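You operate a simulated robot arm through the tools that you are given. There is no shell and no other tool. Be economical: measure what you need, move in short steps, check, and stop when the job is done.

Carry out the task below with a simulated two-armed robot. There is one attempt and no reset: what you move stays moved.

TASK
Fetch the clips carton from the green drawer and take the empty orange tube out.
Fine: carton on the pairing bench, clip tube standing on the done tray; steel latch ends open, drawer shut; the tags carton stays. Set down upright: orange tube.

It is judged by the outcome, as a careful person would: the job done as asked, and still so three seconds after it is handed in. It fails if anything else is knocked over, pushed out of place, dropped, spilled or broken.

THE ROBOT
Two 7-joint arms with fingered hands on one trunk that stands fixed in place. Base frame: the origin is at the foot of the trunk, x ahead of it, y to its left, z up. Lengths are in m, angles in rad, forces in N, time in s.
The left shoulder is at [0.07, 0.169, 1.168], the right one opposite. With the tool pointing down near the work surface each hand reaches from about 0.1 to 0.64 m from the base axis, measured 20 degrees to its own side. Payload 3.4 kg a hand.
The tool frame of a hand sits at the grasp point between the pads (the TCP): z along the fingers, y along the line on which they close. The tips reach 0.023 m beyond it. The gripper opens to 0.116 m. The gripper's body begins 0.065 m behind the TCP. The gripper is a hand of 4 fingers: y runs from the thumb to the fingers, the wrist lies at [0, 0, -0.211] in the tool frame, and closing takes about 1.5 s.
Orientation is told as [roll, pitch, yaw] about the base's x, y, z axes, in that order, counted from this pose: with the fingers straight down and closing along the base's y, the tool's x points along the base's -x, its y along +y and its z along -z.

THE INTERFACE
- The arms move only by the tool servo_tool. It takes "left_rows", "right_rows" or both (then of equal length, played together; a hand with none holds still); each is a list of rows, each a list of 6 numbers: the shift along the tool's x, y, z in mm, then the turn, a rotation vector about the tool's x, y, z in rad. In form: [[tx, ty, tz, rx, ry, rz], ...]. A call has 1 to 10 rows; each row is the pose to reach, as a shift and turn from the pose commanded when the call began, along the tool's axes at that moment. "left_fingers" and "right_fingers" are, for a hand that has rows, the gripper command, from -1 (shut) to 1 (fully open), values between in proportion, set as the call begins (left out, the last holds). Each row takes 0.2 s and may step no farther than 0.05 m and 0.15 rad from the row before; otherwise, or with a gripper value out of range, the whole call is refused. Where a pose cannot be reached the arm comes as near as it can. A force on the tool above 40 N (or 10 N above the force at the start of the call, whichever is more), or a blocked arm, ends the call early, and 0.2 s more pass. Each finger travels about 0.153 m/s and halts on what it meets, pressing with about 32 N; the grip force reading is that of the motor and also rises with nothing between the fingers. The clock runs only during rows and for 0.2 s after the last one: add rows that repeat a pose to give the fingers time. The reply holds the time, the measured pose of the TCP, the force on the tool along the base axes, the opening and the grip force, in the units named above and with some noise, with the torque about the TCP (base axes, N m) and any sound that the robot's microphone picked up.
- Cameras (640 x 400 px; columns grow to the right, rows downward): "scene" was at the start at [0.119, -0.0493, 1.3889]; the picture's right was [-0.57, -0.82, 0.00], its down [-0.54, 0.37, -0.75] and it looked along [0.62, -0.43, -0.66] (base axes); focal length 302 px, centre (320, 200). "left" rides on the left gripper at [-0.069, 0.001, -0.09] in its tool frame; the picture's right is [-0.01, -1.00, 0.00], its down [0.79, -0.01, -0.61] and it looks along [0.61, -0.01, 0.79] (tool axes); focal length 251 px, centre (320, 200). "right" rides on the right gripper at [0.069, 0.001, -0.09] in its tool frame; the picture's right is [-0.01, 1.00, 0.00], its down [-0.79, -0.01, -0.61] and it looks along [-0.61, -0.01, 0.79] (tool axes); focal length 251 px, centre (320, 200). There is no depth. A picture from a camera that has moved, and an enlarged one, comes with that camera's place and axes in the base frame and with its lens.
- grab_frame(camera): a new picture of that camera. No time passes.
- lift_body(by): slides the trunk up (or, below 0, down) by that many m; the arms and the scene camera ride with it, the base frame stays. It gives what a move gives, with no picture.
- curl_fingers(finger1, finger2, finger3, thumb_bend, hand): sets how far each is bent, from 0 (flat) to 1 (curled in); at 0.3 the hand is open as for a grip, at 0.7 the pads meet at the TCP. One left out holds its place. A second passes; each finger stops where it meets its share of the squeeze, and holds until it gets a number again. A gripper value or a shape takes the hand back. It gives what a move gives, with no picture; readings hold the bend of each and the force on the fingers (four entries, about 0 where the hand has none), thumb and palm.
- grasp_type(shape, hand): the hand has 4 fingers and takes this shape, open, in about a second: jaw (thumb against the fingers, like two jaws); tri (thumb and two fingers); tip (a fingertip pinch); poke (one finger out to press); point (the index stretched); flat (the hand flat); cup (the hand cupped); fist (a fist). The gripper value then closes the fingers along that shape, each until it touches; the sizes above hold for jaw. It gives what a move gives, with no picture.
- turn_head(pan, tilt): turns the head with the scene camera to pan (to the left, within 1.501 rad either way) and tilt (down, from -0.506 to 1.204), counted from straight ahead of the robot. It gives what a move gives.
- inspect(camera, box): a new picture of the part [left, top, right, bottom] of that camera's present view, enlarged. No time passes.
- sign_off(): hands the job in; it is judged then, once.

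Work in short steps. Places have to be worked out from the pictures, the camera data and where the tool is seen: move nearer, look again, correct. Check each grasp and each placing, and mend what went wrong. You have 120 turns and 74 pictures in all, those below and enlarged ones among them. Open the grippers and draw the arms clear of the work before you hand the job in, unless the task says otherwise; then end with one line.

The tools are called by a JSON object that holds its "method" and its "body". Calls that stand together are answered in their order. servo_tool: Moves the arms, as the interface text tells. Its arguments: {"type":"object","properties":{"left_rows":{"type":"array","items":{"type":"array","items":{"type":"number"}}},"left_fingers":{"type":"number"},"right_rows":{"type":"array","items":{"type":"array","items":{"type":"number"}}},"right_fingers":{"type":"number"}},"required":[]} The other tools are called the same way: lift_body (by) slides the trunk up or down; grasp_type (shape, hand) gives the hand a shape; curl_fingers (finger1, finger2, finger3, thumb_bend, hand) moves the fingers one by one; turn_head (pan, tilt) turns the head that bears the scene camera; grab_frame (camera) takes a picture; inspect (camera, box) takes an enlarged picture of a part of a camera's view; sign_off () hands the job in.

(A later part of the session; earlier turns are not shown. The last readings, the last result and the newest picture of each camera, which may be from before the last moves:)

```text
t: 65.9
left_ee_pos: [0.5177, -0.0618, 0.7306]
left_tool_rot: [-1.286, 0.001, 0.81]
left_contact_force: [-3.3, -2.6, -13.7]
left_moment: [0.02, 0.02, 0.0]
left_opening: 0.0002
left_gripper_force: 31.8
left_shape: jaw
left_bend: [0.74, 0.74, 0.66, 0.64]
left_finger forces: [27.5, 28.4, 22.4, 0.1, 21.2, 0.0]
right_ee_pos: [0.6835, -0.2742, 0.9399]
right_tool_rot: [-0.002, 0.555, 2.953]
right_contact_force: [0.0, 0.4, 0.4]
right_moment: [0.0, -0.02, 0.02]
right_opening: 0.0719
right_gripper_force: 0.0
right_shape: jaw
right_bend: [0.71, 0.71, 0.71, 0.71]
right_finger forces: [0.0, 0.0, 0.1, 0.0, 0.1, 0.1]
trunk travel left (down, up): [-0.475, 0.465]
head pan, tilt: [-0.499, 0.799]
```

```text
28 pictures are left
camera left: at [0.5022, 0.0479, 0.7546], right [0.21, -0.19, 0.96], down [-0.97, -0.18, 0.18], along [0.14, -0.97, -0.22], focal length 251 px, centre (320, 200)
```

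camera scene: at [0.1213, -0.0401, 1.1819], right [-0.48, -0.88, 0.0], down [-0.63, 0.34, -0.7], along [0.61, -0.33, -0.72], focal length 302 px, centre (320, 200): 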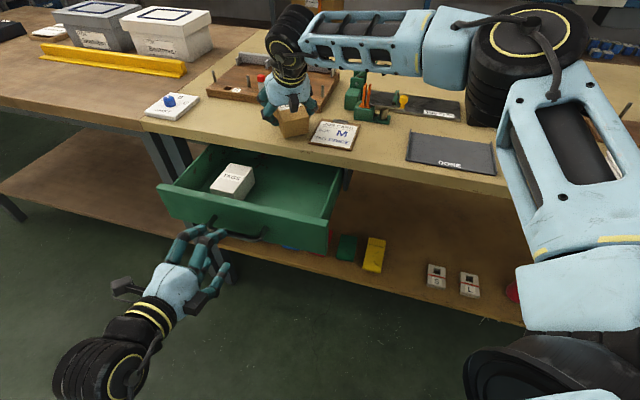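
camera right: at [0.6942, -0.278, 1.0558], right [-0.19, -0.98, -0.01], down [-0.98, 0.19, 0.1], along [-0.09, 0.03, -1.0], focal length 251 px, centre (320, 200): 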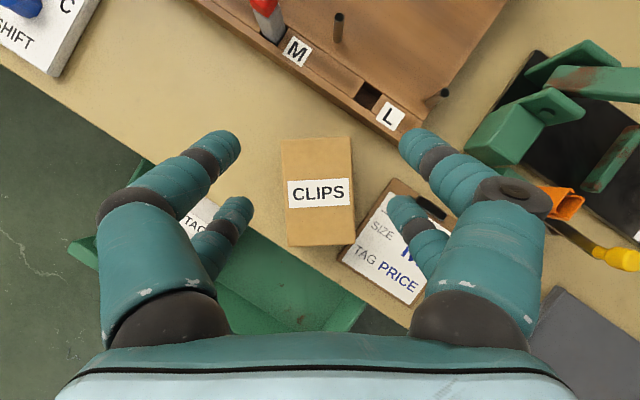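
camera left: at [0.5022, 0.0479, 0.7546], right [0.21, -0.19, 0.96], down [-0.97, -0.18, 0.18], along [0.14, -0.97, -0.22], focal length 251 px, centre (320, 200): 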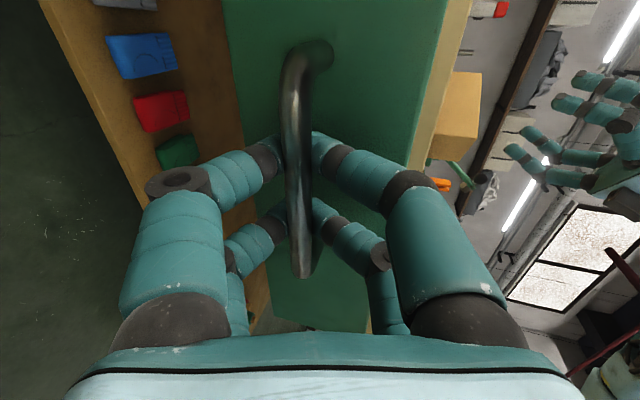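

Gripped. I push the drawer shut along the 45° line, reversing the pull, with a few millimetres extra to seat it.

{"method": "servo_tool", "body": {"left_rows": [[0.6, -5.7, 19.5, 0, 0, 0], [1.2, -11.4, 39, 0, 0, 0], [1.7, -17, 58, 0, 0, 0], [2.3, -22.7, 78, 0, 0, 0], [2.9, -28.4, 97, 0, 0, 0], [3.5, -34.1, 117, 0, 0, 0], [4.1, -39.8, 136, 0, 0, 0], [4.6, -44.2, 151, 0, 0, 0], [4.8, -46.5, 159, 0, 0, 0]]}}

{"method": "inspect", "body": {"camera": "scene", "box": [160, 60, 420, 220]}}

```text
t: 67.9
left_ee_pos: [0.6389, -0.1665, 0.725]
left_tool_rot: [-1.278, -0.013, 0.821]
left_contact_force: [-0.6, 2.0, -1.2]
left_moment: [0.06, 0.03, -0.02]
left_opening: 0.0002
left_gripper_force: 31.9
left_shape: jaw
left_bend: [0.74, 0.73, 0.69, 0.67]
left_finger forces: [0.1, 0.0, 0.0, 0.0, 0.0, 0.0]
right_ee_pos: [0.6832, -0.2734, 0.9427]
right_tool_rot: [-0.004, 0.557, 2.954]
right_contact_force: [0.7, -0.1, -0.4]
right_moment: [-0.01, -0.04, 0.01]
right_opening: 0.072
right_gripper_force: 0.0
right_shape: jaw
right_bend: [0.71, 0.71, 0.71, 0.71]
right_finger forces: [0.1, 0.0, 0.0, 0.0, 0.1, 0.1]
trunk travel left (down, up): [-0.475, 0.465]
head pan, tilt: [-0.499, 0.799]
```

```text
2.46 times, centred on (290, 140) of scene
camera zoom: at [0.1207, -0.0395, 1.1821], right [-0.48, -0.88, 0.0], down [-0.63, 0.34, -0.7], along [0.61, -0.33, -0.72], focal length 743 px, centre (394, 348)
```

zoom: 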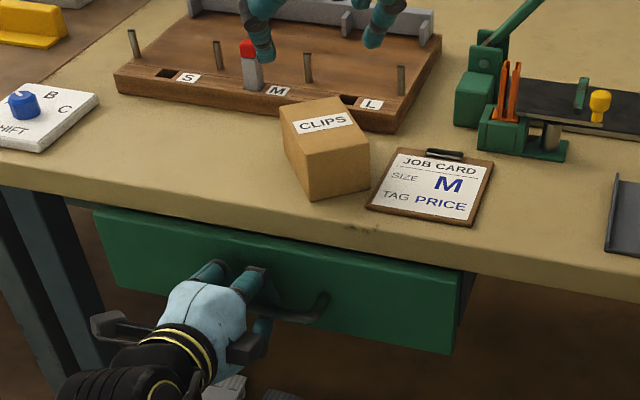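

The drawer is nearly or fully shut, though the grip slid off the bar. I open the left hand, back off and inspect.

{"method": "servo_tool", "body": {"left_rows": [[0, 0, 0, 0, 0, 0], [0, 0, 0, 0, 0, 0], [0, 0, 0, 0, 0, 0], [0, 0, -25, 0, 0, 0], [0, 0, -55, 0, 0, 0], [0, 0, -85, 0, 0, 0]], "left_fingers": 0.2}}

{"method": "inspect", "body": {"camera": "scene", "box": [180, 120, 380, 245]}}

{"method": "grab_frame", "body": {"camera": "left"}}

```text
t: 69.3
left_ee_pos: [0.5714, -0.124, 0.7567]
left_tool_rot: [-1.291, 0.004, 0.809]
left_contact_force: [-0.4, 0.4, -0.8]
left_moment: [0.0, 0.01, -0.01]
left_opening: 0.0693
left_gripper_force: 0.1
left_shape: jaw
left_bend: [0.71, 0.71, 0.71, 0.72]
left_finger forces: [0.0, 0.1, 0.0, 0.0, 0.0, 0.0]
right_ee_pos: [0.6816, -0.2736, 0.9426]
right_tool_rot: [-0.004, 0.557, 2.952]
right_contact_force: [0.6, 0.8, -0.1]
right_moment: [-0.01, -0.01, 0.04]
right_opening: 0.0719
right_gripper_force: 0.0
right_shape: jaw
right_bend: [0.71, 0.71, 0.71, 0.71]
right_finger forces: [0.0, 0.0, 0.0, 0.1, 0.0, 0.0]
trunk travel left (down, up): [-0.475, 0.465]
head pan, tilt: [-0.499, 0.799]
```

```text
3.20 times, centred on (280, 182) of scene
camera zoom: at [0.1201, -0.0393, 1.1822], right [-0.48, -0.88, 0.0], down [-0.63, 0.34, -0.7], along [0.61, -0.33, -0.72], focal length 966 px, centre (448, 256)
```

zoom: 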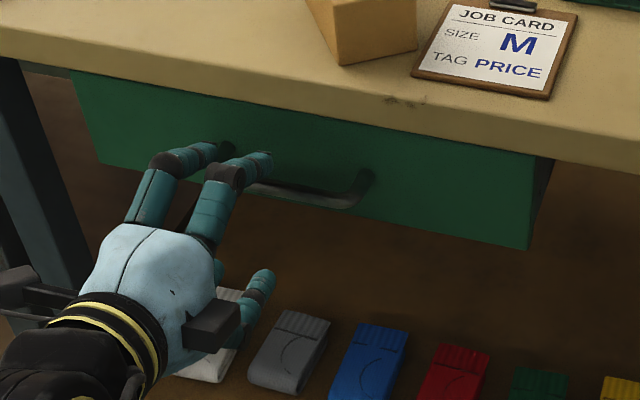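

```text
25 pictures are left
camera left: at [0.557, -0.0145, 0.7801], right [0.21, -0.18, 0.96], down [-0.97, -0.17, 0.18], along [0.13, -0.97, -0.21], focal length 251 px, centre (320, 200)
```

left: 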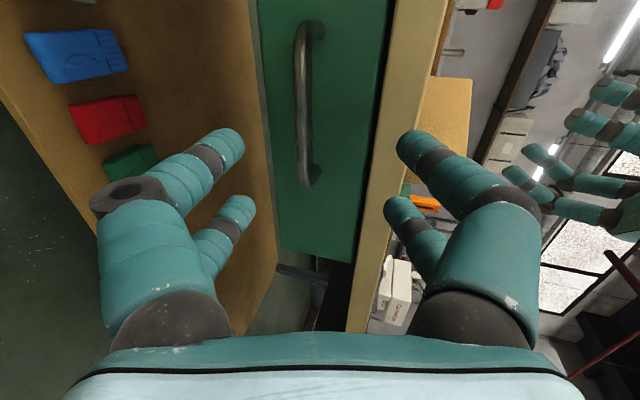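

The bar is back at its starting spot, so the drawer is shut. Left hand retreats; the right hand moves to view the clip machine from above (tube ≈(0.621,-0.428), knob ≈(0.573,-0.493,0.868)).

{"method": "servo_tool", "body": {"right_rows": [[-10, 28, -20, 0, 0, 0], [-20, 60, -40, -0.079, 0, 0.127], [-32, 97, -55, -0.158, 0, 0.254], [-45, 133, -65, -0.238, 0, 0.382], [-58, 169, -69, -0.317, 0, 0.509]], "left_rows": [[0, 0, -20, 0, 0, 0], [0, 0, -40, 0, 0, 0], [0, 0, -60, 0, 0, 0], [0, 0, -80, 0, 0, 0], [0, 0, -90, 0, 0, 0]]}}

{"method": "grab_frame", "body": {"camera": "right"}}

```text
refused: row 4 steps farther than a row can; nothing moved
```

```text
24 pictures are left
camera right: at [0.694, -0.2776, 1.056], right [-0.19, -0.98, -0.01], down [-0.98, 0.19, 0.1], along [-0.09, 0.03, -1.0], focal length 251 px, centre (320, 200)
```

right: 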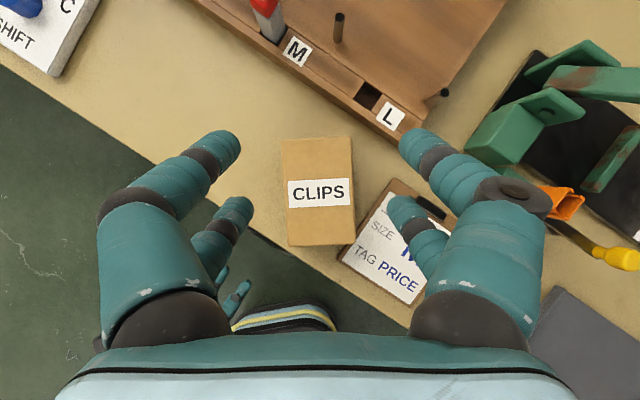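

The step was slightly too large in rotation; I resend with six rows.

{"method": "servo_tool", "body": {"right_rows": [[-10, 28, -20, 0, 0, 0], [-20, 60, -40, -0.063, 0, 0.102], [-30, 90, -52, -0.127, 0, 0.204], [-40, 118, -60, -0.19, 0, 0.306], [-50, 146, -66, -0.254, 0, 0.408], [-58, 169, -69, -0.317, 0, 0.509]], "left_rows": [[0, 0, -20, 0, 0, 0], [0, 0, -40, 0, 0, 0], [0, 0, -60, 0, 0, 0], [0, 0, -80, 0, 0, 0], [0, 0, -90, 0, 0, 0], [0, 0, -90, 0, 0, 0]]}}

{"method": "grab_frame", "body": {"camera": "right"}}

```text
t: 70.7
left_ee_pos: [0.5109, -0.0621, 0.7815]
left_tool_rot: [-1.289, 0.001, 0.81]
left_contact_force: [0.2, 0.9, 0.1]
left_moment: [-0.02, 0.01, 0.02]
left_opening: 0.0694
left_gripper_force: 0.0
left_shape: jaw
left_bend: [0.71, 0.71, 0.71, 0.72]
left_finger forces: [0.0, 0.0, 0.0, 0.0, 0.0, 0.0]
right_ee_pos: [0.5652, -0.4237, 0.9691]
right_tool_rot: [-0.004, 0.556, 2.354]
right_contact_force: [0.2, -0.3, -0.1]
right_moment: [-0.01, -0.01, -0.02]
right_opening: 0.0722
right_gripper_force: 0.1
right_shape: jaw
right_bend: [0.71, 0.71, 0.71, 0.71]
right_finger forces: [0.1, 0.1, 0.1, 0.0, 0.0, 0.1]
trunk travel left (down, up): [-0.475, 0.465]
head pan, tilt: [-0.499, 0.799]
```

```text
23 pictures are left
camera right: at [0.5741, -0.4331, 1.0824], right [-0.71, -0.7, -0.01], down [-0.7, 0.71, 0.1], along [-0.06, 0.07, -1.0], focal length 251 px, centre (320, 200)
```

right: 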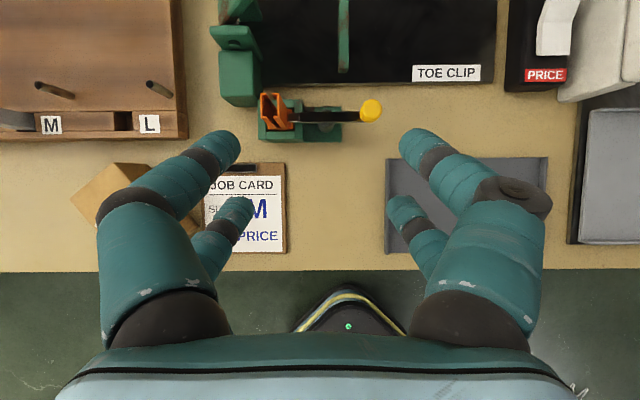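

A clean top view of the machine; I enlarge the latch area.

{"method": "inspect", "body": {"camera": "right", "box": [240, 70, 400, 170]}}

```text
4.00 times, centred on (320, 120) of right
camera zoom: at [0.5741, -0.4331, 1.0824], right [-0.71, -0.7, -0.01], down [-0.7, 0.71, 0.1], along [-0.06, 0.07, -1.0], focal length 1006 px, centre (320, 520)
```

zoom: 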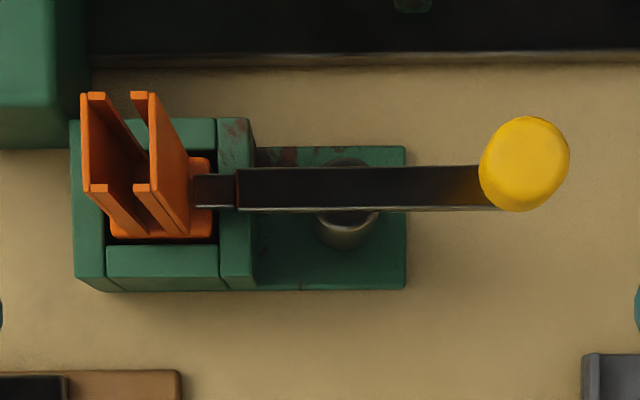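

The latch is a bar on a post: its nose overlies the tube's flange, and the yellow knob is at the right end. It should swing about the post. I try the 'tip' pinch shape and look at where the fingertips come.

{"method": "grasp_type", "body": {"shape": "tip", "hand": "right"}}

{"method": "servo_tool", "body": {"right_rows": [[0, 0, 0, 0, 0, 0], [0, 0, 0, 0, 0, 0], [0, 0, 0, 0, 0, 0], [0, 0, 0, 0, 0, 0], [0, 0, 0, 0, 0, 0]], "right_fingers": -0.3}}

{"method": "grab_frame", "body": {"camera": "right"}}

```text
t: 71.6
left_ee_pos: [0.5107, -0.0633, 0.7803]
left_tool_rot: [-1.29, 0.0, 0.811]
left_contact_force: [0.5, 0.3, -0.1]
left_moment: [-0.02, -0.04, -0.03]
left_opening: 0.0692
left_gripper_force: 0.0
left_shape: jaw
left_bend: [0.71, 0.71, 0.71, 0.72]
left_finger forces: [0.1, 0.0, 0.0, 0.0, 0.0, 0.0]
right_ee_pos: [0.5653, -0.4239, 0.9675]
right_tool_rot: [-0.003, 0.555, 2.355]
right_contact_force: [0.4, -0.2, -0.6]
right_moment: [0.02, 0.0, -0.04]
right_opening: 0.1161
right_gripper_force: 0.0
right_shape: tip
right_bend: [0.3, 0.3, 0.3, 0.3]
right_finger forces: [0.0, 0.0, 0.1, 0.1, 0.0, 0.0]
trunk travel left (down, up): [-0.475, 0.465]
head pan, tilt: [-0.499, 0.799]
```

```text
t: 72.8
left_ee_pos: [0.5118, -0.0628, 0.7804]
left_tool_rot: [-1.287, -0.001, 0.811]
left_contact_force: [-0.7, -0.1, 0.4]
left_moment: [-0.01, -0.03, -0.01]
left_opening: 0.0692
left_gripper_force: 0.1
left_shape: jaw
left_bend: [0.71, 0.71, 0.71, 0.72]
left_finger forces: [0.0, 0.0, 0.1, 0.0, 0.1, 0.0]
right_ee_pos: [0.5659, -0.4225, 0.9689]
right_tool_rot: [0.0, 0.556, 2.356]
right_contact_force: [-0.9, -0.3, -1.0]
right_moment: [-0.02, 0.0, 0.02]
right_opening: 0.0412
right_gripper_force: 0.0
right_shape: tip
right_bend: [0.73, 0.73, 0.73, 0.77]
right_finger forces: [0.0, 0.0, 0.0, 0.1, 0.1, 0.1]
trunk travel left (down, up): [-0.475, 0.465]
head pan, tilt: [-0.499, 0.799]
```

```text
21 pictures are left
camera right: at [0.5744, -0.4325, 1.0826], right [-0.71, -0.7, -0.01], down [-0.7, 0.71, 0.1], along [-0.06, 0.07, -1.0], focal length 251 px, centre (320, 200)
```

right: 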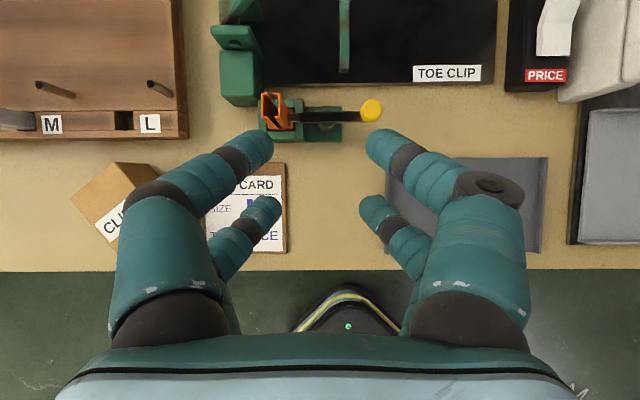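

Two finger pairs; the far pair lies ~16 mm ahead of the TCP. I bring that pair above the knob (TCP to about n 0.745, b 0.057, z 0.92) and look.

{"method": "servo_tool", "body": {"right_rows": [[4, 22, 10, 0, 0, 0], [8, 44, 25, 0, 0, 0], [11, 44, 45, 0, 0, 0], [13, 44, 66, 0, 0, 0]]}}

{"method": "grab_frame", "body": {"camera": "right"}}

```text
t: 73.8
left_ee_pos: [0.5107, -0.063, 0.7803]
left_tool_rot: [-1.289, -0.001, 0.81]
left_contact_force: [-0.2, -0.5, 0.7]
left_moment: [-0.01, 0.02, 0.01]
left_opening: 0.0692
left_gripper_force: 0.1
left_shape: jaw
left_bend: [0.71, 0.71, 0.71, 0.72]
left_finger forces: [0.0, 0.0, 0.0, 0.0, 0.2, 0.0]
right_ee_pos: [0.568, -0.4876, 0.9196]
right_tool_rot: [-0.002, 0.557, 2.354]
right_contact_force: [-0.6, -0.1, 0.0]
right_moment: [-0.01, 0.01, 0.03]
right_opening: 0.0411
right_gripper_force: 0.0
right_shape: tip
right_bend: [0.73, 0.73, 0.73, 0.77]
right_finger forces: [0.0, 0.1, 0.0, 0.0, 0.0, 0.1]
trunk travel left (down, up): [-0.475, 0.465]
head pan, tilt: [-0.499, 0.799]
```

```text
20 pictures are left
camera right: at [0.5764, -0.4975, 1.0332], right [-0.71, -0.7, -0.01], down [-0.7, 0.71, 0.1], along [-0.06, 0.07, -1.0], focal length 251 px, centre (320, 200)
```

right: 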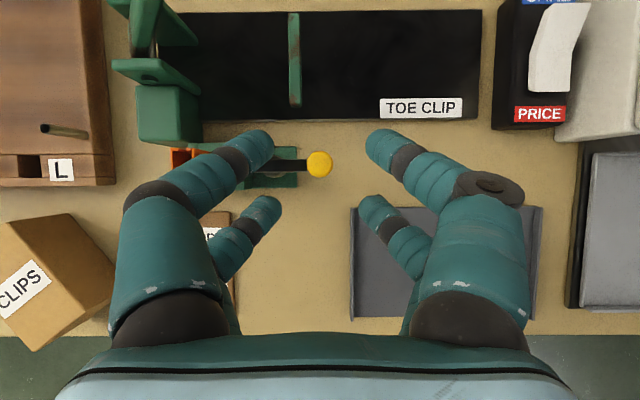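

Knob is centred between the fingers. I descend 46 mm so the far pair straddles it.

{"method": "servo_tool", "body": {"right_rows": [[-7, 0, 13, 0, 0, 0], [-14, 0, 26, 0, 0, 0], [-19, 0, 34, 0, 0, 0], [-22, 0, 40, 0, 0, 0]]}}

{"method": "grab_frame", "body": {"camera": "right"}}

```text
t: 74.8
left_ee_pos: [0.5109, -0.0626, 0.7811]
left_tool_rot: [-1.29, -0.001, 0.81]
left_contact_force: [0.5, 1.0, -0.5]
left_moment: [0.03, 0.01, 0.0]
left_opening: 0.0694
left_gripper_force: 0.0
left_shape: jaw
left_bend: [0.71, 0.71, 0.71, 0.72]
left_finger forces: [0.0, 0.0, 0.0, 0.1, 0.0, 0.0]
right_ee_pos: [0.5702, -0.4899, 0.8735]
right_tool_rot: [-0.002, 0.554, 2.353]
right_contact_force: [-0.2, 0.3, -0.2]
right_moment: [0.0, 0.04, -0.01]
right_opening: 0.0409
right_gripper_force: 0.0
right_shape: tip
right_bend: [0.73, 0.73, 0.73, 0.77]
right_finger forces: [0.1, 0.0, 0.0, 0.0, 0.0, 0.0]
trunk travel left (down, up): [-0.475, 0.465]
head pan, tilt: [-0.499, 0.799]
```

```text
19 pictures are left
camera right: at [0.5788, -0.4989, 0.9877], right [-0.71, -0.7, -0.01], down [-0.7, 0.71, 0.1], along [-0.06, 0.07, -1.0], focal length 251 px, centre (320, 200)
```

right: 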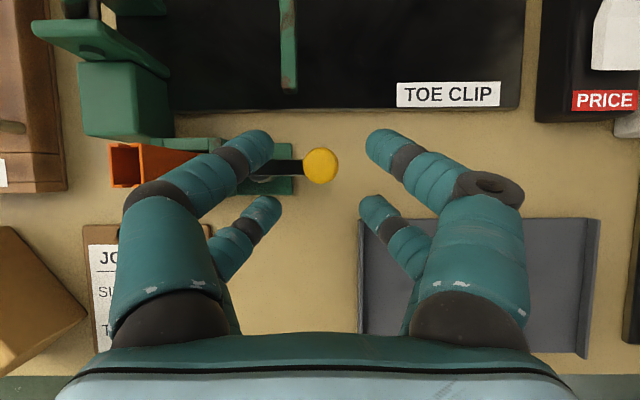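

The knob head is a bit low and nearer me than the fingertips; I drop 10 mm and come back 7 mm, then pinch.

{"method": "servo_tool", "body": {"right_rows": [[-6, 0, 2, 0, 0, 0], [-11, 0, 5, 0, 0, 0]]}}

{"method": "servo_tool", "body": {"right_rows": [[0, 0, 0, 0, 0, 0], [0, 0, 0, 0, 0, 0], [0, 0, 0, 0, 0, 0], [0, 0, 0, 0, 0, 0], [0, 0, 0, 0, 0, 0]], "right_fingers": -1}}

{"method": "grab_frame", "body": {"camera": "right"}}

```text
t: 75.4
left_ee_pos: [0.511, -0.0622, 0.7801]
left_tool_rot: [-1.289, 0.0, 0.809]
left_contact_force: [0.0, 0.6, -0.5]
left_moment: [-0.01, -0.05, 0.0]
left_opening: 0.0695
left_gripper_force: 0.0
left_shape: jaw
left_bend: [0.71, 0.71, 0.71, 0.72]
left_finger forces: [0.0, 0.0, 0.1, 0.0, 0.0, 0.0]
right_ee_pos: [0.5646, -0.4836, 0.863]
right_tool_rot: [-0.003, 0.555, 2.354]
right_contact_force: [0.1, -0.3, 0.3]
right_moment: [0.02, -0.04, 0.0]
right_opening: 0.041
right_gripper_force: 0.2
right_shape: tip
right_bend: [0.73, 0.73, 0.73, 0.77]
right_finger forces: [0.0, 0.0, 0.0, 0.0, 0.0, 0.0]
trunk travel left (down, up): [-0.475, 0.465]
head pan, tilt: [-0.499, 0.799]
```

```text
t: 76.6
left_ee_pos: [0.5112, -0.0622, 0.7801]
left_tool_rot: [-1.29, 0.0, 0.81]
left_contact_force: [-0.8, 0.6, -0.5]
left_moment: [-0.01, -0.01, -0.01]
left_opening: 0.0692
left_gripper_force: 0.1
left_shape: jaw
left_bend: [0.71, 0.71, 0.71, 0.72]
left_finger forces: [0.0, 0.0, 0.0, 0.1, 0.0, 0.1]
right_ee_pos: [0.5656, -0.4851, 0.8634]
right_tool_rot: [0.0, 0.556, 2.355]
right_contact_force: [1.8, -0.1, 0.0]
right_moment: [0.02, 0.03, 0.02]
right_opening: 0.0033
right_gripper_force: 31.9
right_shape: tip
right_bend: [0.72, 0.62, 0.62, 0.74]
right_finger forces: [27.9, 0.1, 0.0, 0.0, 28.3, 0.1]
trunk travel left (down, up): [-0.475, 0.465]
head pan, tilt: [-0.499, 0.799]
```

```text
18 pictures are left
camera right: at [0.574, -0.4939, 0.9775], right [-0.71, -0.7, -0.01], down [-0.7, 0.71, 0.1], along [-0.06, 0.07, -1.0], focal length 251 px, centre (320, 200)
```

right: 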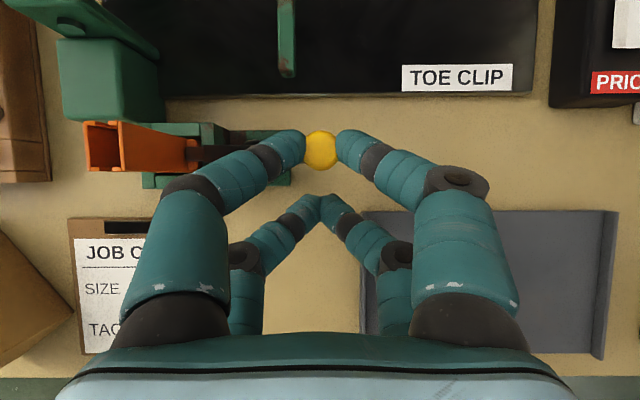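

The far pair holds the knob. I swing it toward me along the arc about the post, first ~45°.

{"method": "servo_tool", "body": {"right_rows": [[-4, -0.3, -2.5, 0, 0, 0], [-8, -1.2, -5, 0, 0, 0], [-12, -2.7, -7.5, 0, 0, 0], [-15.5, -4.9, -9.7, 0, 0, 0], [-19, -7.6, -11.9, 0, 0, 0], [-22, -10.7, -13.6, 0, 0, 0]]}}

{"method": "grab_frame", "body": {"camera": "right"}}

```text
t: 78.0
left_ee_pos: [0.5116, -0.0646, 0.7801]
left_tool_rot: [-1.287, -0.002, 0.81]
left_contact_force: [0.3, 0.5, -0.3]
left_moment: [-0.02, 0.02, -0.01]
left_opening: 0.0691
left_gripper_force: 0.0
left_shape: jaw
left_bend: [0.71, 0.71, 0.71, 0.72]
left_finger forces: [0.0, 0.0, 0.1, 0.0, 0.0, 0.0]
right_ee_pos: [0.5537, -0.4615, 0.8619]
right_tool_rot: [-0.002, 0.552, 2.353]
right_contact_force: [-3.8, -13.0, -1.5]
right_moment: [0.01, 0.04, -0.83]
right_opening: 0.0022
right_gripper_force: 32.0
right_shape: tip
right_bend: [0.74, 0.62, 0.62, 0.71]
right_finger forces: [37.2, 0.0, 0.1, 0.0, 36.7, 0.0]
trunk travel left (down, up): [-0.475, 0.465]
head pan, tilt: [-0.499, 0.799]
```

```text
17 pictures are left
camera right: at [0.562, -0.471, 0.9765], right [-0.71, -0.7, -0.01], down [-0.7, 0.71, 0.1], along [-0.06, 0.08, -0.99], focal length 251 px, centre (320, 200)
```

right: 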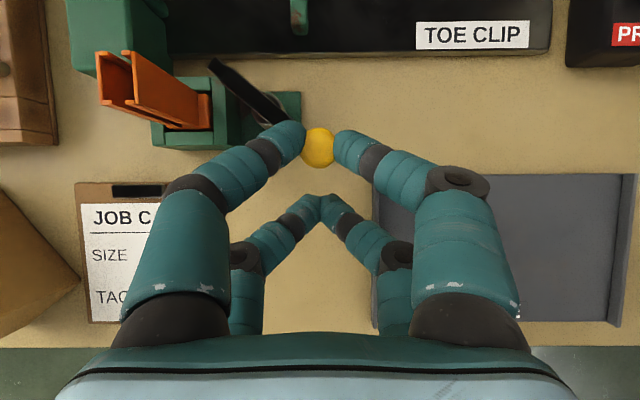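

The latch has swung about 45° and its nose is off the flange. I continue another ~30° with a bit less sideways motion.

{"method": "servo_tool", "body": {"right_rows": [[-2.5, -1, -1.5, 0, 0, 0], [-5, -3.5, -3, 0, 0, 0], [-6.5, -6.5, -4, 0, 0, 0], [-8, -10, -5, 0, 0, 0]]}}

{"method": "grab_frame", "body": {"camera": "right"}}

```text
t: 79.0
left_ee_pos: [0.5105, -0.0623, 0.7807]
left_tool_rot: [-1.29, -0.003, 0.811]
left_contact_force: [0.2, 0.7, -0.6]
left_moment: [0.0, 0.01, 0.01]
left_opening: 0.0692
left_gripper_force: 0.1
left_shape: jaw
left_bend: [0.71, 0.71, 0.71, 0.72]
left_finger forces: [0.0, 0.1, 0.0, 0.0, 0.0, 0.0]
right_ee_pos: [0.5516, -0.4439, 0.8629]
right_tool_rot: [-0.001, 0.553, 2.355]
right_contact_force: [-13.0, -2.6, -4.8]
right_moment: [0.1, 0.1, -0.62]
right_opening: 0.0025
right_gripper_force: 31.8
right_shape: tip
right_bend: [0.74, 0.62, 0.62, 0.72]
right_finger forces: [41.0, 0.0, 0.1, 0.0, 23.0, 0.0]
trunk travel left (down, up): [-0.475, 0.465]
head pan, tilt: [-0.499, 0.799]
```

```text
16 pictures are left
camera right: at [0.5615, -0.4542, 0.9772], right [-0.71, -0.7, -0.01], down [-0.7, 0.71, 0.1], along [-0.07, 0.08, -0.99], focal length 251 px, centre (320, 200)
```

right: 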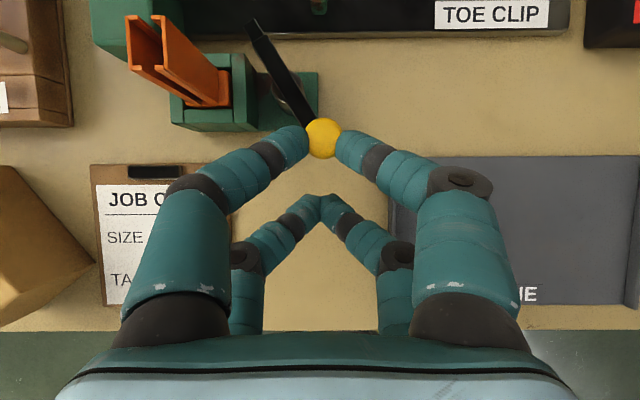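

About 60° open now. One more small push to ~75°, then release the knob and rise.

{"method": "servo_tool", "body": {"right_rows": [[-1, -4, -0.6, 0, 0, 0], [-2, -8, -1, 0, 0, 0], [-2, -12, -1, 0, 0, 0], [-2, -12, -1, 0, 0, 0]]}}

{"method": "servo_tool", "body": {"right_rows": [[0, 0, 0, 0, 0, 0], [0, 0, 0, 0, 0, 0], [0, 0, 0, 0, 0, 0], [11, 0, -17, 0, 0, 0], [24, 0, -38, 0, 0, 0], [37, 0, -59, 0, 0, 0]], "right_fingers": -0.2}}

{"method": "grab_frame", "body": {"camera": "right"}}

```text
t: 80.0
left_ee_pos: [0.5074, -0.0637, 0.7827]
left_tool_rot: [-1.294, -0.003, 0.813]
left_contact_force: [-0.8, -0.4, 0.6]
left_moment: [-0.03, 0.0, 0.01]
left_opening: 0.0691
left_gripper_force: 0.0
left_shape: jaw
left_bend: [0.71, 0.71, 0.71, 0.72]
left_finger forces: [0.0, 0.0, 0.1, 0.0, 0.0, 0.0]
right_ee_pos: [0.5572, -0.4353, 0.8667]
right_tool_rot: [-0.006, 0.557, 2.351]
right_contact_force: [-31.5, -3.8, -4.5]
right_moment: [0.08, 0.16, -0.99]
right_opening: 0.0019
right_gripper_force: 31.6
right_shape: tip
right_bend: [0.71, 0.62, 0.62, 0.79]
right_finger forces: [43.1, 0.0, 0.0, 0.0, 13.0, 0.0]
trunk travel left (down, up): [-0.475, 0.465]
head pan, tilt: [-0.499, 0.799]
```

```text
t: 81.4
left_ee_pos: [0.5106, -0.0613, 0.7816]
left_tool_rot: [-1.29, -0.001, 0.809]
left_contact_force: [0.5, 0.1, 0.4]
left_moment: [-0.02, -0.02, 0.02]
left_opening: 0.0693
left_gripper_force: 0.1
left_shape: jaw
left_bend: [0.71, 0.71, 0.71, 0.72]
left_finger forces: [0.1, 0.1, 0.0, 0.1, 0.0, 0.1]
right_ee_pos: [0.5608, -0.4343, 0.9349]
right_tool_rot: [-0.004, 0.556, 2.355]
right_contact_force: [0.4, -0.2, 0.0]
right_moment: [0.0, 0.0, -0.02]
right_opening: 0.0462
right_gripper_force: 0.1
right_shape: tip
right_bend: [0.73, 0.73, 0.73, 0.77]
right_finger forces: [0.0, 0.0, 0.1, 0.0, 0.1, 0.0]
trunk travel left (down, up): [-0.475, 0.465]
head pan, tilt: [-0.499, 0.799]
```

```text
15 pictures are left
camera right: at [0.5696, -0.444, 1.0493], right [-0.71, -0.7, -0.01], down [-0.7, 0.71, 0.1], along [-0.06, 0.07, -1.0], focal length 251 px, centre (320, 200)
```

right: 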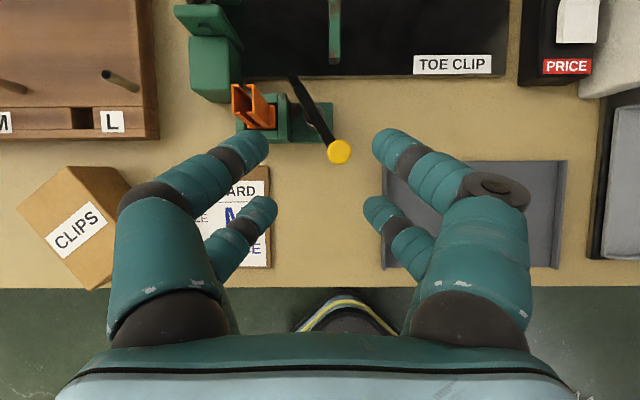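

The latch stopped at about 60° (end stop), nose well off the flange; carton is fully on the bench. Now I hover the far finger pair over the tube.

{"method": "servo_tool", "body": {"right_rows": [[8, -16, 4, 0, 0, 0], [16, -32, 10, 0, 0, 0], [25, -46.6, 20, 0, 0, 0], [25, -46.6, 27, 0, 0, 0]]}}

{"method": "grab_frame", "body": {"camera": "right"}}

```text
t: 82.4
left_ee_pos: [0.5111, -0.0615, 0.7806]
left_tool_rot: [-1.289, 0.001, 0.809]
left_contact_force: [-0.2, 0.0, -0.3]
left_moment: [0.0, -0.01, 0.03]
left_opening: 0.0692
left_gripper_force: 0.1
left_shape: jaw
left_bend: [0.71, 0.71, 0.71, 0.72]
left_finger forces: [0.0, 0.1, 0.0, 0.0, 0.1, 0.1]
right_ee_pos: [0.6183, -0.4268, 0.9255]
right_tool_rot: [-0.002, 0.556, 2.354]
right_contact_force: [-0.9, 1.1, 0.2]
right_moment: [0.0, 0.0, 0.0]
right_opening: 0.0461
right_gripper_force: 0.1
right_shape: tip
right_bend: [0.73, 0.73, 0.73, 0.77]
right_finger forces: [0.0, 0.0, 0.0, 0.0, 0.1, 0.1]
trunk travel left (down, up): [-0.475, 0.465]
head pan, tilt: [-0.499, 0.799]
```

```text
14 pictures are left
camera right: at [0.6282, -0.4356, 1.0392], right [-0.71, -0.7, -0.01], down [-0.7, 0.71, 0.1], along [-0.06, 0.07, -1.0], focal length 251 px, centre (320, 200)
```

right: 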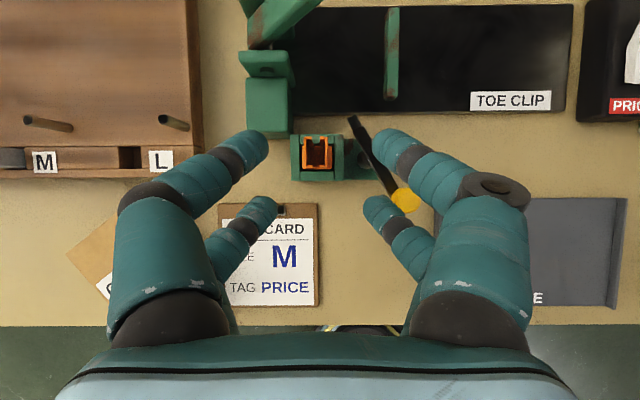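

The tube is directly beneath, ~19 mm wide. I narrow the opening to 32 mm and descend 53 mm in stages.

{"method": "servo_tool", "body": {"right_rows": [[0, -1, 0, 0, 0, 0], [0, -1, 0, 0, 0, 0], [-9, -1, 15, 0, 0, 0], [-17, -1, 27, 0, 0, 0], [-23, -1, 37, 0, 0, 0], [-28, -1, 45, 0, 0, 0]], "right_fingers": -0.42}}

{"method": "grab_frame", "body": {"camera": "right"}}

```text
t: 83.8
left_ee_pos: [0.5128, -0.0615, 0.7804]
left_tool_rot: [-1.29, 0.0, 0.81]
left_contact_force: [0.3, 0.4, 0.6]
left_moment: [0.03, 0.01, 0.0]
left_opening: 0.0693
left_gripper_force: 0.0
left_shape: jaw
left_bend: [0.71, 0.71, 0.71, 0.72]
left_finger forces: [0.1, 0.0, 0.0, 0.1, 0.0, 0.0]
right_ee_pos: [0.6214, -0.4266, 0.8719]
right_tool_rot: [-0.001, 0.554, 2.356]
right_contact_force: [0.2, -0.1, 0.1]
right_moment: [0.01, 0.03, 0.02]
right_opening: 0.0341
right_gripper_force: 0.1
right_shape: tip
right_bend: [0.73, 0.73, 0.73, 0.77]
right_finger forces: [0.0, 0.1, 0.0, 0.0, 0.1, 0.1]
trunk travel left (down, up): [-0.475, 0.465]
head pan, tilt: [-0.499, 0.799]
```

```text
13 pictures are left
camera right: at [0.6296, -0.436, 0.9851], right [-0.71, -0.7, -0.01], down [-0.7, 0.71, 0.1], along [-0.06, 0.07, -1.0], focal length 251 px, centre (320, 200)
```

right: 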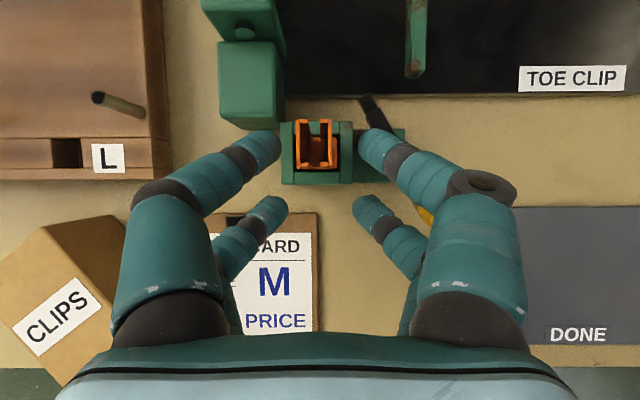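

The far fingertips straddle the tube with no contact forces. I close on it.

{"method": "servo_tool", "body": {"right_rows": [[0, 0, 0, 0, 0, 0], [0, 0, 0, 0, 0, 0], [0, 0, 0, 0, 0, 0], [0, 0, 0, 0, 0, 0], [0, 0, 0, 0, 0, 0]], "right_fingers": -1}}

{"method": "servo_tool", "body": {"right_rows": [[5, 0, -8.5, 0, 0, 0], [11, 0, -17, 0, 0, 0], [16, 0, -25.5, 0, 0, 0], [21, 0, -34, 0, 0, 0], [29, 0, -47, 0, 0, 0], [40, 0, -64, 0, 0, 0], [50, 0, -81, 0, 0, 0]]}}

{"method": "grab_frame", "body": {"camera": "right"}}

{"method": "grab_frame", "body": {"camera": "scene"}}

```text
t: 85.0
left_ee_pos: [0.5106, -0.0626, 0.7798]
left_tool_rot: [-1.288, 0.0, 0.809]
left_contact_force: [0.2, 0.4, 0.1]
left_moment: [-0.04, 0.03, -0.02]
left_opening: 0.0692
left_gripper_force: 0.1
left_shape: jaw
left_bend: [0.71, 0.71, 0.71, 0.72]
left_finger forces: [0.0, 0.0, 0.0, 0.0, 0.1, 0.0]
right_ee_pos: [0.6224, -0.4271, 0.872]
right_tool_rot: [0.0, 0.554, 2.356]
right_contact_force: [0.9, 0.4, 1.2]
right_moment: [0.01, -0.01, 0.01]
right_opening: 0.0021
right_gripper_force: 32.4
right_shape: tip
right_bend: [0.72, 0.62, 0.62, 0.73]
right_finger forces: [28.5, 0.0, 0.0, 0.1, 28.6, 0.0]
trunk travel left (down, up): [-0.475, 0.465]
head pan, tilt: [-0.499, 0.799]
```

```text
t: 86.6
left_ee_pos: [0.511, -0.0615, 0.7807]
left_tool_rot: [-1.29, 0.001, 0.81]
left_contact_force: [-0.9, 0.6, 0.2]
left_moment: [0.02, 0.0, -0.01]
left_opening: 0.0691
left_gripper_force: 0.1
left_shape: jaw
left_bend: [0.71, 0.71, 0.71, 0.72]
left_finger forces: [0.0, 0.1, 0.0, 0.0, 0.0, 0.1]
right_ee_pos: [0.62, -0.4264, 0.9674]
right_tool_rot: [-0.003, 0.556, 2.357]
right_contact_force: [0.9, -0.6, 0.2]
right_moment: [0.02, 0.02, -0.01]
right_opening: 0.0023
right_gripper_force: 32.2
right_shape: tip
right_bend: [0.72, 0.62, 0.62, 0.73]
right_finger forces: [28.6, 0.0, 0.1, 0.1, 28.6, 0.0]
trunk travel left (down, up): [-0.475, 0.465]
head pan, tilt: [-0.499, 0.799]
```

```text
12 pictures are left
camera right: at [0.6287, -0.4365, 1.0801], right [-0.71, -0.7, -0.01], down [-0.7, 0.71, 0.1], along [-0.06, 0.07, -1.0], focal length 251 px, centre (320, 200)
```

right: 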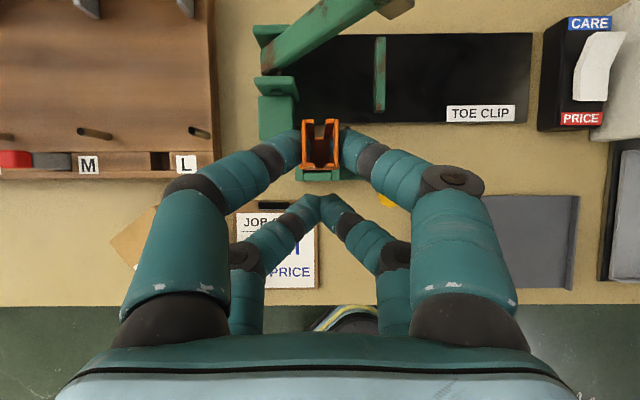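

```text
11 pictures are left
camera scene: at [0.1204, -0.0397, 1.1821], right [-0.48, -0.88, 0.0], down [-0.63, 0.34, -0.7], along [0.61, -0.33, -0.72], focal length 302 px, centre (320, 200)
```

scene: 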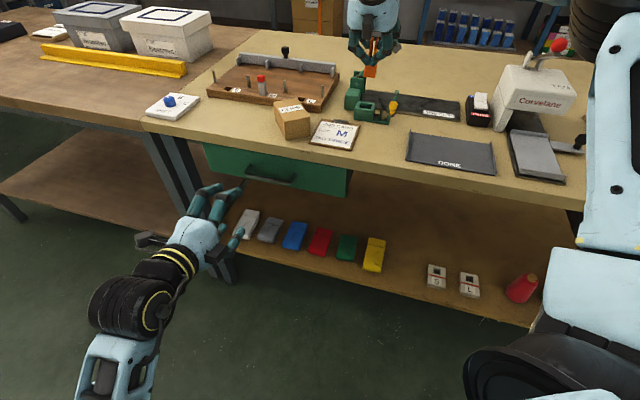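

The tube came out and the latch is still open. I enlarge the held tube to see its length below the fingers.

{"method": "inspect", "body": {"camera": "scene", "box": [330, 10, 430, 130]}}

```text
3.33 times, centred on (380, 70) of scene
camera zoom: at [0.1204, -0.0397, 1.1821], right [-0.48, -0.88, 0.0], down [-0.63, 0.34, -0.7], along [0.61, -0.33, -0.72], focal length 1006 px, centre (120, 633)
```

zoom: 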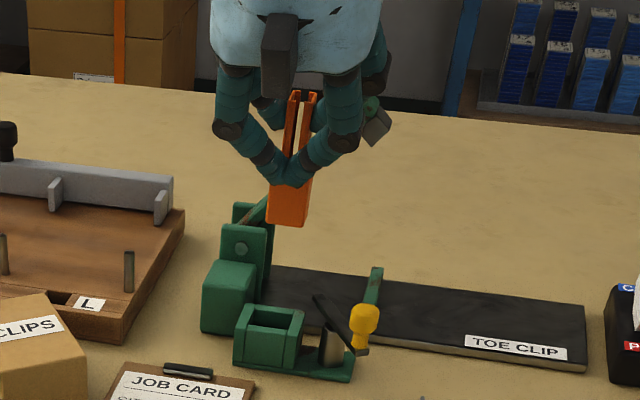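

The tube hangs upright, its foot ~70 mm below the TCP. I carry it high, back and right, over the DONE tray (target tube n≈0.685, b≈-0.04).

{"method": "servo_tool", "body": {"right_rows": [[-14, 20, -9, 0, 0, 0], [-27, 50, -17, 0, 0, 0], [-40, 82, -25, 0, 0, 0], [-53, 114, -33, 0, 0, 0], [-62, 146, -39, 0, 0, 0], [-67, 177, -42, 0, 0, 0]]}}

{"method": "grab_frame", "body": {"camera": "right"}}

{"method": "inspect", "body": {"camera": "scene", "box": [370, 50, 530, 190]}}

```text
t: 88.0
left_ee_pos: [0.5108, -0.062, 0.7805]
left_tool_rot: [-1.291, -0.001, 0.81]
left_contact_force: [0.2, -0.8, -0.1]
left_moment: [-0.01, -0.01, 0.02]
left_opening: 0.0693
left_gripper_force: 0.1
left_shape: jaw
left_bend: [0.71, 0.71, 0.71, 0.72]
left_finger forces: [0.0, 0.0, 0.0, 0.0, 0.0, 0.1]
right_ee_pos: [0.4385, -0.4979, 0.9638]
right_tool_rot: [-0.004, 0.555, 2.353]
right_contact_force: [0.0, 0.1, 0.4]
right_moment: [0.0, -0.02, -0.01]
right_opening: 0.0022
right_gripper_force: 32.1
right_shape: tip
right_bend: [0.72, 0.62, 0.62, 0.73]
right_finger forces: [28.5, 0.0, 0.0, 0.1, 28.6, 0.1]
trunk travel left (down, up): [-0.475, 0.465]
head pan, tilt: [-0.499, 0.799]
```

```text
9 pictures are left
camera right: at [0.4468, -0.5066, 1.0784], right [-0.71, -0.7, -0.01], down [-0.7, 0.71, 0.1], along [-0.06, 0.07, -1.0], focal length 251 px, centre (320, 200)
```

right: 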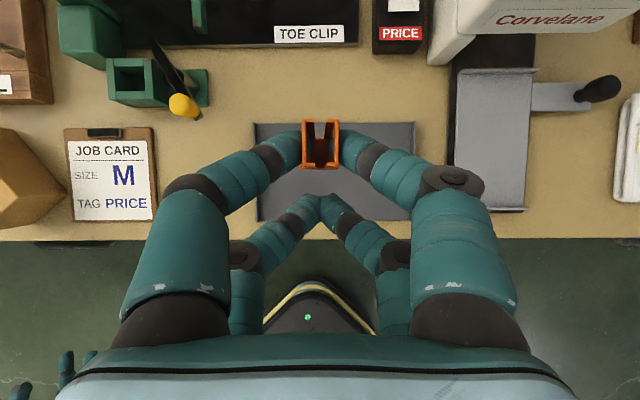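

```text
2.86 times, centred on (450, 120) of scene
camera zoom: at [0.1196, -0.0405, 1.1821], right [-0.48, -0.88, 0.0], down [-0.63, 0.34, -0.7], along [0.61, -0.33, -0.72], focal length 863 px, centre (-51, 429)
```

zoom: 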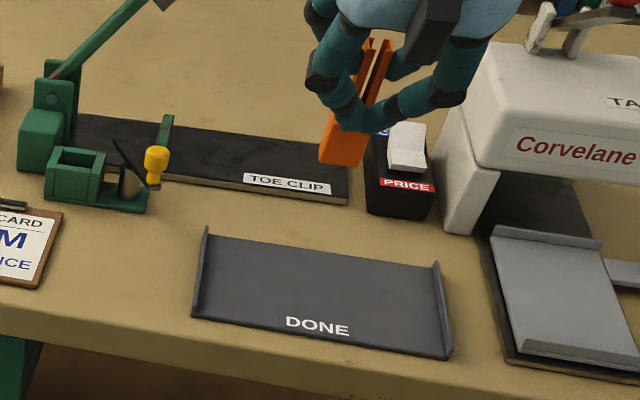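

The tray lies directly below. I descend 80 mm with small centring, then feel for contact in fine steps.

{"method": "servo_tool", "body": {"right_rows": [[-13, 4, 15, 0, 0, 0], [-24, 8, 31, 0, 0, 0], [-34, 8, 46, 0, 0, 0], [-42, 8, 59, 0, 0, 0], [-46, 8, 66, 0, 0, 0]]}}

{"method": "inspect", "body": {"camera": "scene", "box": [390, 80, 510, 190]}}

```text
t: 89.2
left_ee_pos: [0.5113, -0.0614, 0.7806]
left_tool_rot: [-1.289, 0.0, 0.809]
left_contact_force: [0.3, 0.4, -0.4]
left_moment: [0.01, 0.01, 0.01]
left_opening: 0.0691
left_gripper_force: 0.1
left_shape: jaw
left_bend: [0.71, 0.71, 0.71, 0.72]
left_finger forces: [0.0, 0.0, 0.0, 0.0, 0.0, 0.0]
right_ee_pos: [0.4316, -0.4988, 0.8854]
right_tool_rot: [-0.002, 0.556, 2.355]
right_contact_force: [-0.5, -0.1, -0.5]
right_moment: [0.02, 0.01, -0.01]
right_opening: 0.0019
right_gripper_force: 31.9
right_shape: tip
right_bend: [0.72, 0.62, 0.62, 0.73]
right_finger forces: [28.5, 0.0, 0.0, 0.1, 28.6, 0.1]
trunk travel left (down, up): [-0.475, 0.465]
head pan, tilt: [-0.499, 0.799]
```

```text
3.64 times, centred on (450, 135) of scene
camera zoom: at [0.1205, -0.04, 1.1821], right [-0.48, -0.88, 0.0], down [-0.63, 0.34, -0.7], along [0.61, -0.33, -0.72], focal length 1098 px, centre (-153, 436)
```

zoom: 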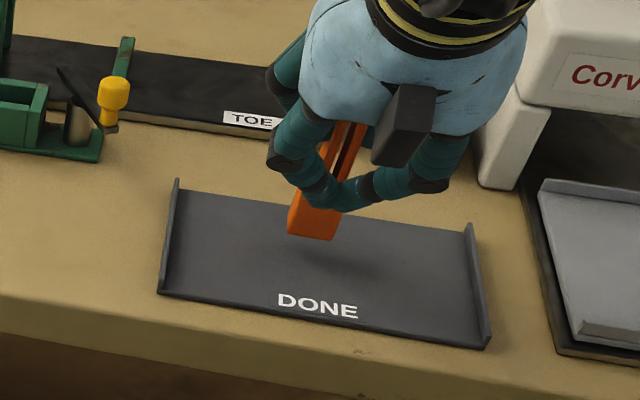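

About 1 cm remains. I lower 6 mm, then continue in ~2 mm steps watching the force.

{"method": "servo_tool", "body": {"right_rows": [[-1.6, 0, 2.5, 0, 0, 0], [-3.2, 0, 5.1, 0, 0, 0], [-4.2, 0, 6.8, 0, 0, 0], [-4.2, 0, 6.8, 0, 0, 0]]}}

{"method": "servo_tool", "body": {"right_rows": [[-0.8, 0, 1.3, 0, 0, 0], [-1.6, 0, 2.5, 0, 0, 0], [-1.6, 0, 2.5, 0, 0, 0]]}}

```text
t: 90.2
left_ee_pos: [0.5117, -0.0617, 0.7812]
left_tool_rot: [-1.29, 0.001, 0.811]
left_contact_force: [0.0, 0.1, -0.4]
left_moment: [0.0, 0.0, -0.01]
left_opening: 0.0693
left_gripper_force: 0.0
left_shape: jaw
left_bend: [0.71, 0.71, 0.71, 0.72]
left_finger forces: [0.0, 0.0, 0.0, 0.1, 0.0, 0.0]
right_ee_pos: [0.4305, -0.4991, 0.8775]
right_tool_rot: [-0.002, 0.556, 2.355]
right_contact_force: [-0.1, -0.1, -0.2]
right_moment: [0.0, -0.02, -0.01]
right_opening: 0.0022
right_gripper_force: 32.7
right_shape: tip
right_bend: [0.72, 0.62, 0.62, 0.73]
right_finger forces: [28.5, 0.1, 0.0, 0.0, 28.5, 0.0]
trunk travel left (down, up): [-0.475, 0.465]
head pan, tilt: [-0.499, 0.799]
```

```text
t: 91.0
left_ee_pos: [0.5112, -0.0619, 0.7813]
left_tool_rot: [-1.29, 0.001, 0.809]
left_contact_force: [0.4, 0.5, -0.7]
left_moment: [0.01, 0.0, 0.01]
left_opening: 0.0693
left_gripper_force: 0.0
left_shape: jaw
left_bend: [0.71, 0.71, 0.71, 0.72]
left_finger forces: [0.0, 0.0, 0.1, 0.1, 0.0, 0.0]
right_ee_pos: [0.4307, -0.4975, 0.8732]
right_tool_rot: [-0.001, 0.556, 2.354]
right_contact_force: [-0.1, -0.3, 0.2]
right_moment: [0.01, 0.02, 0.0]
right_opening: 0.002
right_gripper_force: 32.2
right_shape: tip
right_bend: [0.72, 0.62, 0.62, 0.73]
right_finger forces: [28.5, 0.0, 0.0, 0.1, 28.4, 0.0]
trunk travel left (down, up): [-0.475, 0.465]
head pan, tilt: [-0.499, 0.799]
```

No contact yet; continuing in 2 mm steps.

{"method": "servo_tool", "body": {"right_rows": [[-1.1, 0, 1.7, 0, 0, 0], [-1.1, 0, 1.7, 0, 0, 0]]}}

{"method": "servo_tool", "body": {"right_rows": [[-1.1, 0, 1.7, 0, 0, 0], [-1.1, 0, 1.7, 0, 0, 0]]}}

{"method": "inspect", "body": {"camera": "scene", "box": [410, 100, 490, 170]}}

```text
t: 91.6
left_ee_pos: [0.5109, -0.0624, 0.78]
left_tool_rot: [-1.289, -0.001, 0.809]
left_contact_force: [-0.8, -1.2, 0.2]
left_moment: [0.01, -0.01, 0.0]
left_opening: 0.0693
left_gripper_force: 0.2
left_shape: jaw
left_bend: [0.71, 0.71, 0.71, 0.72]
left_finger forces: [0.0, 0.0, 0.0, 0.0, 0.0, 0.0]
right_ee_pos: [0.4308, -0.4977, 0.8731]
right_tool_rot: [0.0, 0.553, 2.355]
right_contact_force: [0.8, 0.9, -0.8]
right_moment: [-0.03, 0.01, 0.0]
right_opening: 0.0019
right_gripper_force: 31.9
right_shape: tip
right_bend: [0.72, 0.62, 0.62, 0.73]
right_finger forces: [28.5, 0.0, 0.1, 0.1, 28.6, 0.0]
trunk travel left (down, up): [-0.475, 0.465]
head pan, tilt: [-0.499, 0.799]
```

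```text
t: 92.2
left_ee_pos: [0.5121, -0.0621, 0.7811]
left_tool_rot: [-1.29, 0.001, 0.81]
left_contact_force: [0.6, 0.4, 1.1]
left_moment: [0.0, 0.0, 0.0]
left_opening: 0.0691
left_gripper_force: 0.0
left_shape: jaw
left_bend: [0.71, 0.71, 0.71, 0.72]
left_finger forces: [0.1, 0.0, 0.1, 0.0, 0.1, 0.0]
right_ee_pos: [0.4309, -0.4973, 0.8702]
right_tool_rot: [-0.002, 0.556, 2.355]
right_contact_force: [0.2, -1.0, -0.7]
right_moment: [-0.01, 0.05, 0.0]
right_opening: 0.002
right_gripper_force: 31.8
right_shape: tip
right_bend: [0.72, 0.62, 0.62, 0.73]
right_finger forces: [28.6, 0.0, 0.0, 0.0, 28.6, 0.0]
trunk travel left (down, up): [-0.475, 0.465]
head pan, tilt: [-0.499, 0.799]
```

```text
5.71 times, centred on (450, 135) of scene
camera zoom: at [0.1205, -0.0398, 1.1821], right [-0.48, -0.88, 0.0], down [-0.63, 0.34, -0.7], along [0.61, -0.33, -0.72], focal length 1725 px, centre (-423, 571)
```

zoom: 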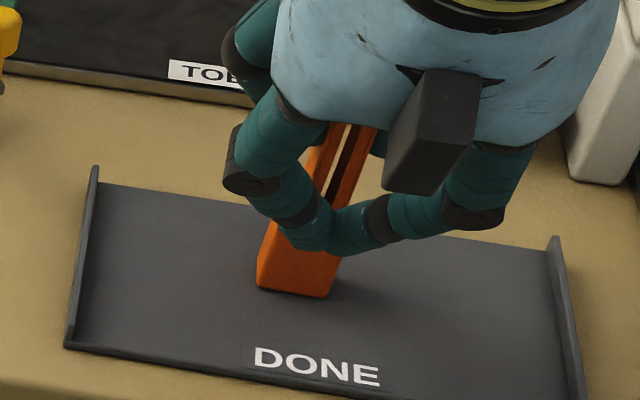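

Very close, with the shadow meeting the foot. Another 2 mm step, twice.

{"method": "servo_tool", "body": {"right_rows": [[-1.1, 0, 1.7, 0, 0, 0], [-1.1, 0, 1.7, 0, 0, 0]]}}

{"method": "servo_tool", "body": {"right_rows": [[-0.8, 0, 1.3, 0, 0, 0], [-0.8, 0, 1.3, 0, 0, 0]]}}

```text
t: 92.8
left_ee_pos: [0.5107, -0.0617, 0.781]
left_tool_rot: [-1.292, 0.0, 0.81]
left_contact_force: [-0.3, 0.5, 0.4]
left_moment: [-0.01, 0.0, -0.01]
left_opening: 0.0692
left_gripper_force: 0.0
left_shape: jaw
left_bend: [0.71, 0.71, 0.71, 0.72]
left_finger forces: [0.0, 0.0, 0.0, 0.0, 0.0, 0.0]
right_ee_pos: [0.4282, -0.496, 0.8692]
right_tool_rot: [-0.002, 0.556, 2.353]
right_contact_force: [2.0, -0.5, 9.3]
right_moment: [-0.19, -0.11, 0.05]
right_opening: 0.0022
right_gripper_force: 32.7
right_shape: tip
right_bend: [0.72, 0.62, 0.62, 0.73]
right_finger forces: [30.3, 0.0, 0.1, 0.0, 31.5, 0.0]
trunk travel left (down, up): [-0.475, 0.465]
head pan, tilt: [-0.499, 0.799]
```

```text
t: 93.4
left_ee_pos: [0.5104, -0.0617, 0.7816]
left_tool_rot: [-1.294, 0.003, 0.809]
left_contact_force: [-0.7, 0.2, -0.3]
left_moment: [0.01, 0.02, 0.04]
left_opening: 0.0694
left_gripper_force: 0.0
left_shape: jaw
left_bend: [0.71, 0.71, 0.71, 0.72]
left_finger forces: [0.0, 0.1, 0.1, 0.0, 0.1, 0.0]
right_ee_pos: [0.4307, -0.4952, 0.8696]
right_tool_rot: [-0.002, 0.559, 2.355]
right_contact_force: [2.6, -0.8, 15.4]
right_moment: [-0.3, -0.26, 0.11]
right_opening: 0.0024
right_gripper_force: 31.7
right_shape: tip
right_bend: [0.72, 0.62, 0.62, 0.74]
right_finger forces: [32.0, 0.0, 0.0, 0.0, 33.5, 0.1]
trunk travel left (down, up): [-0.475, 0.465]
head pan, tilt: [-0.499, 0.799]
```

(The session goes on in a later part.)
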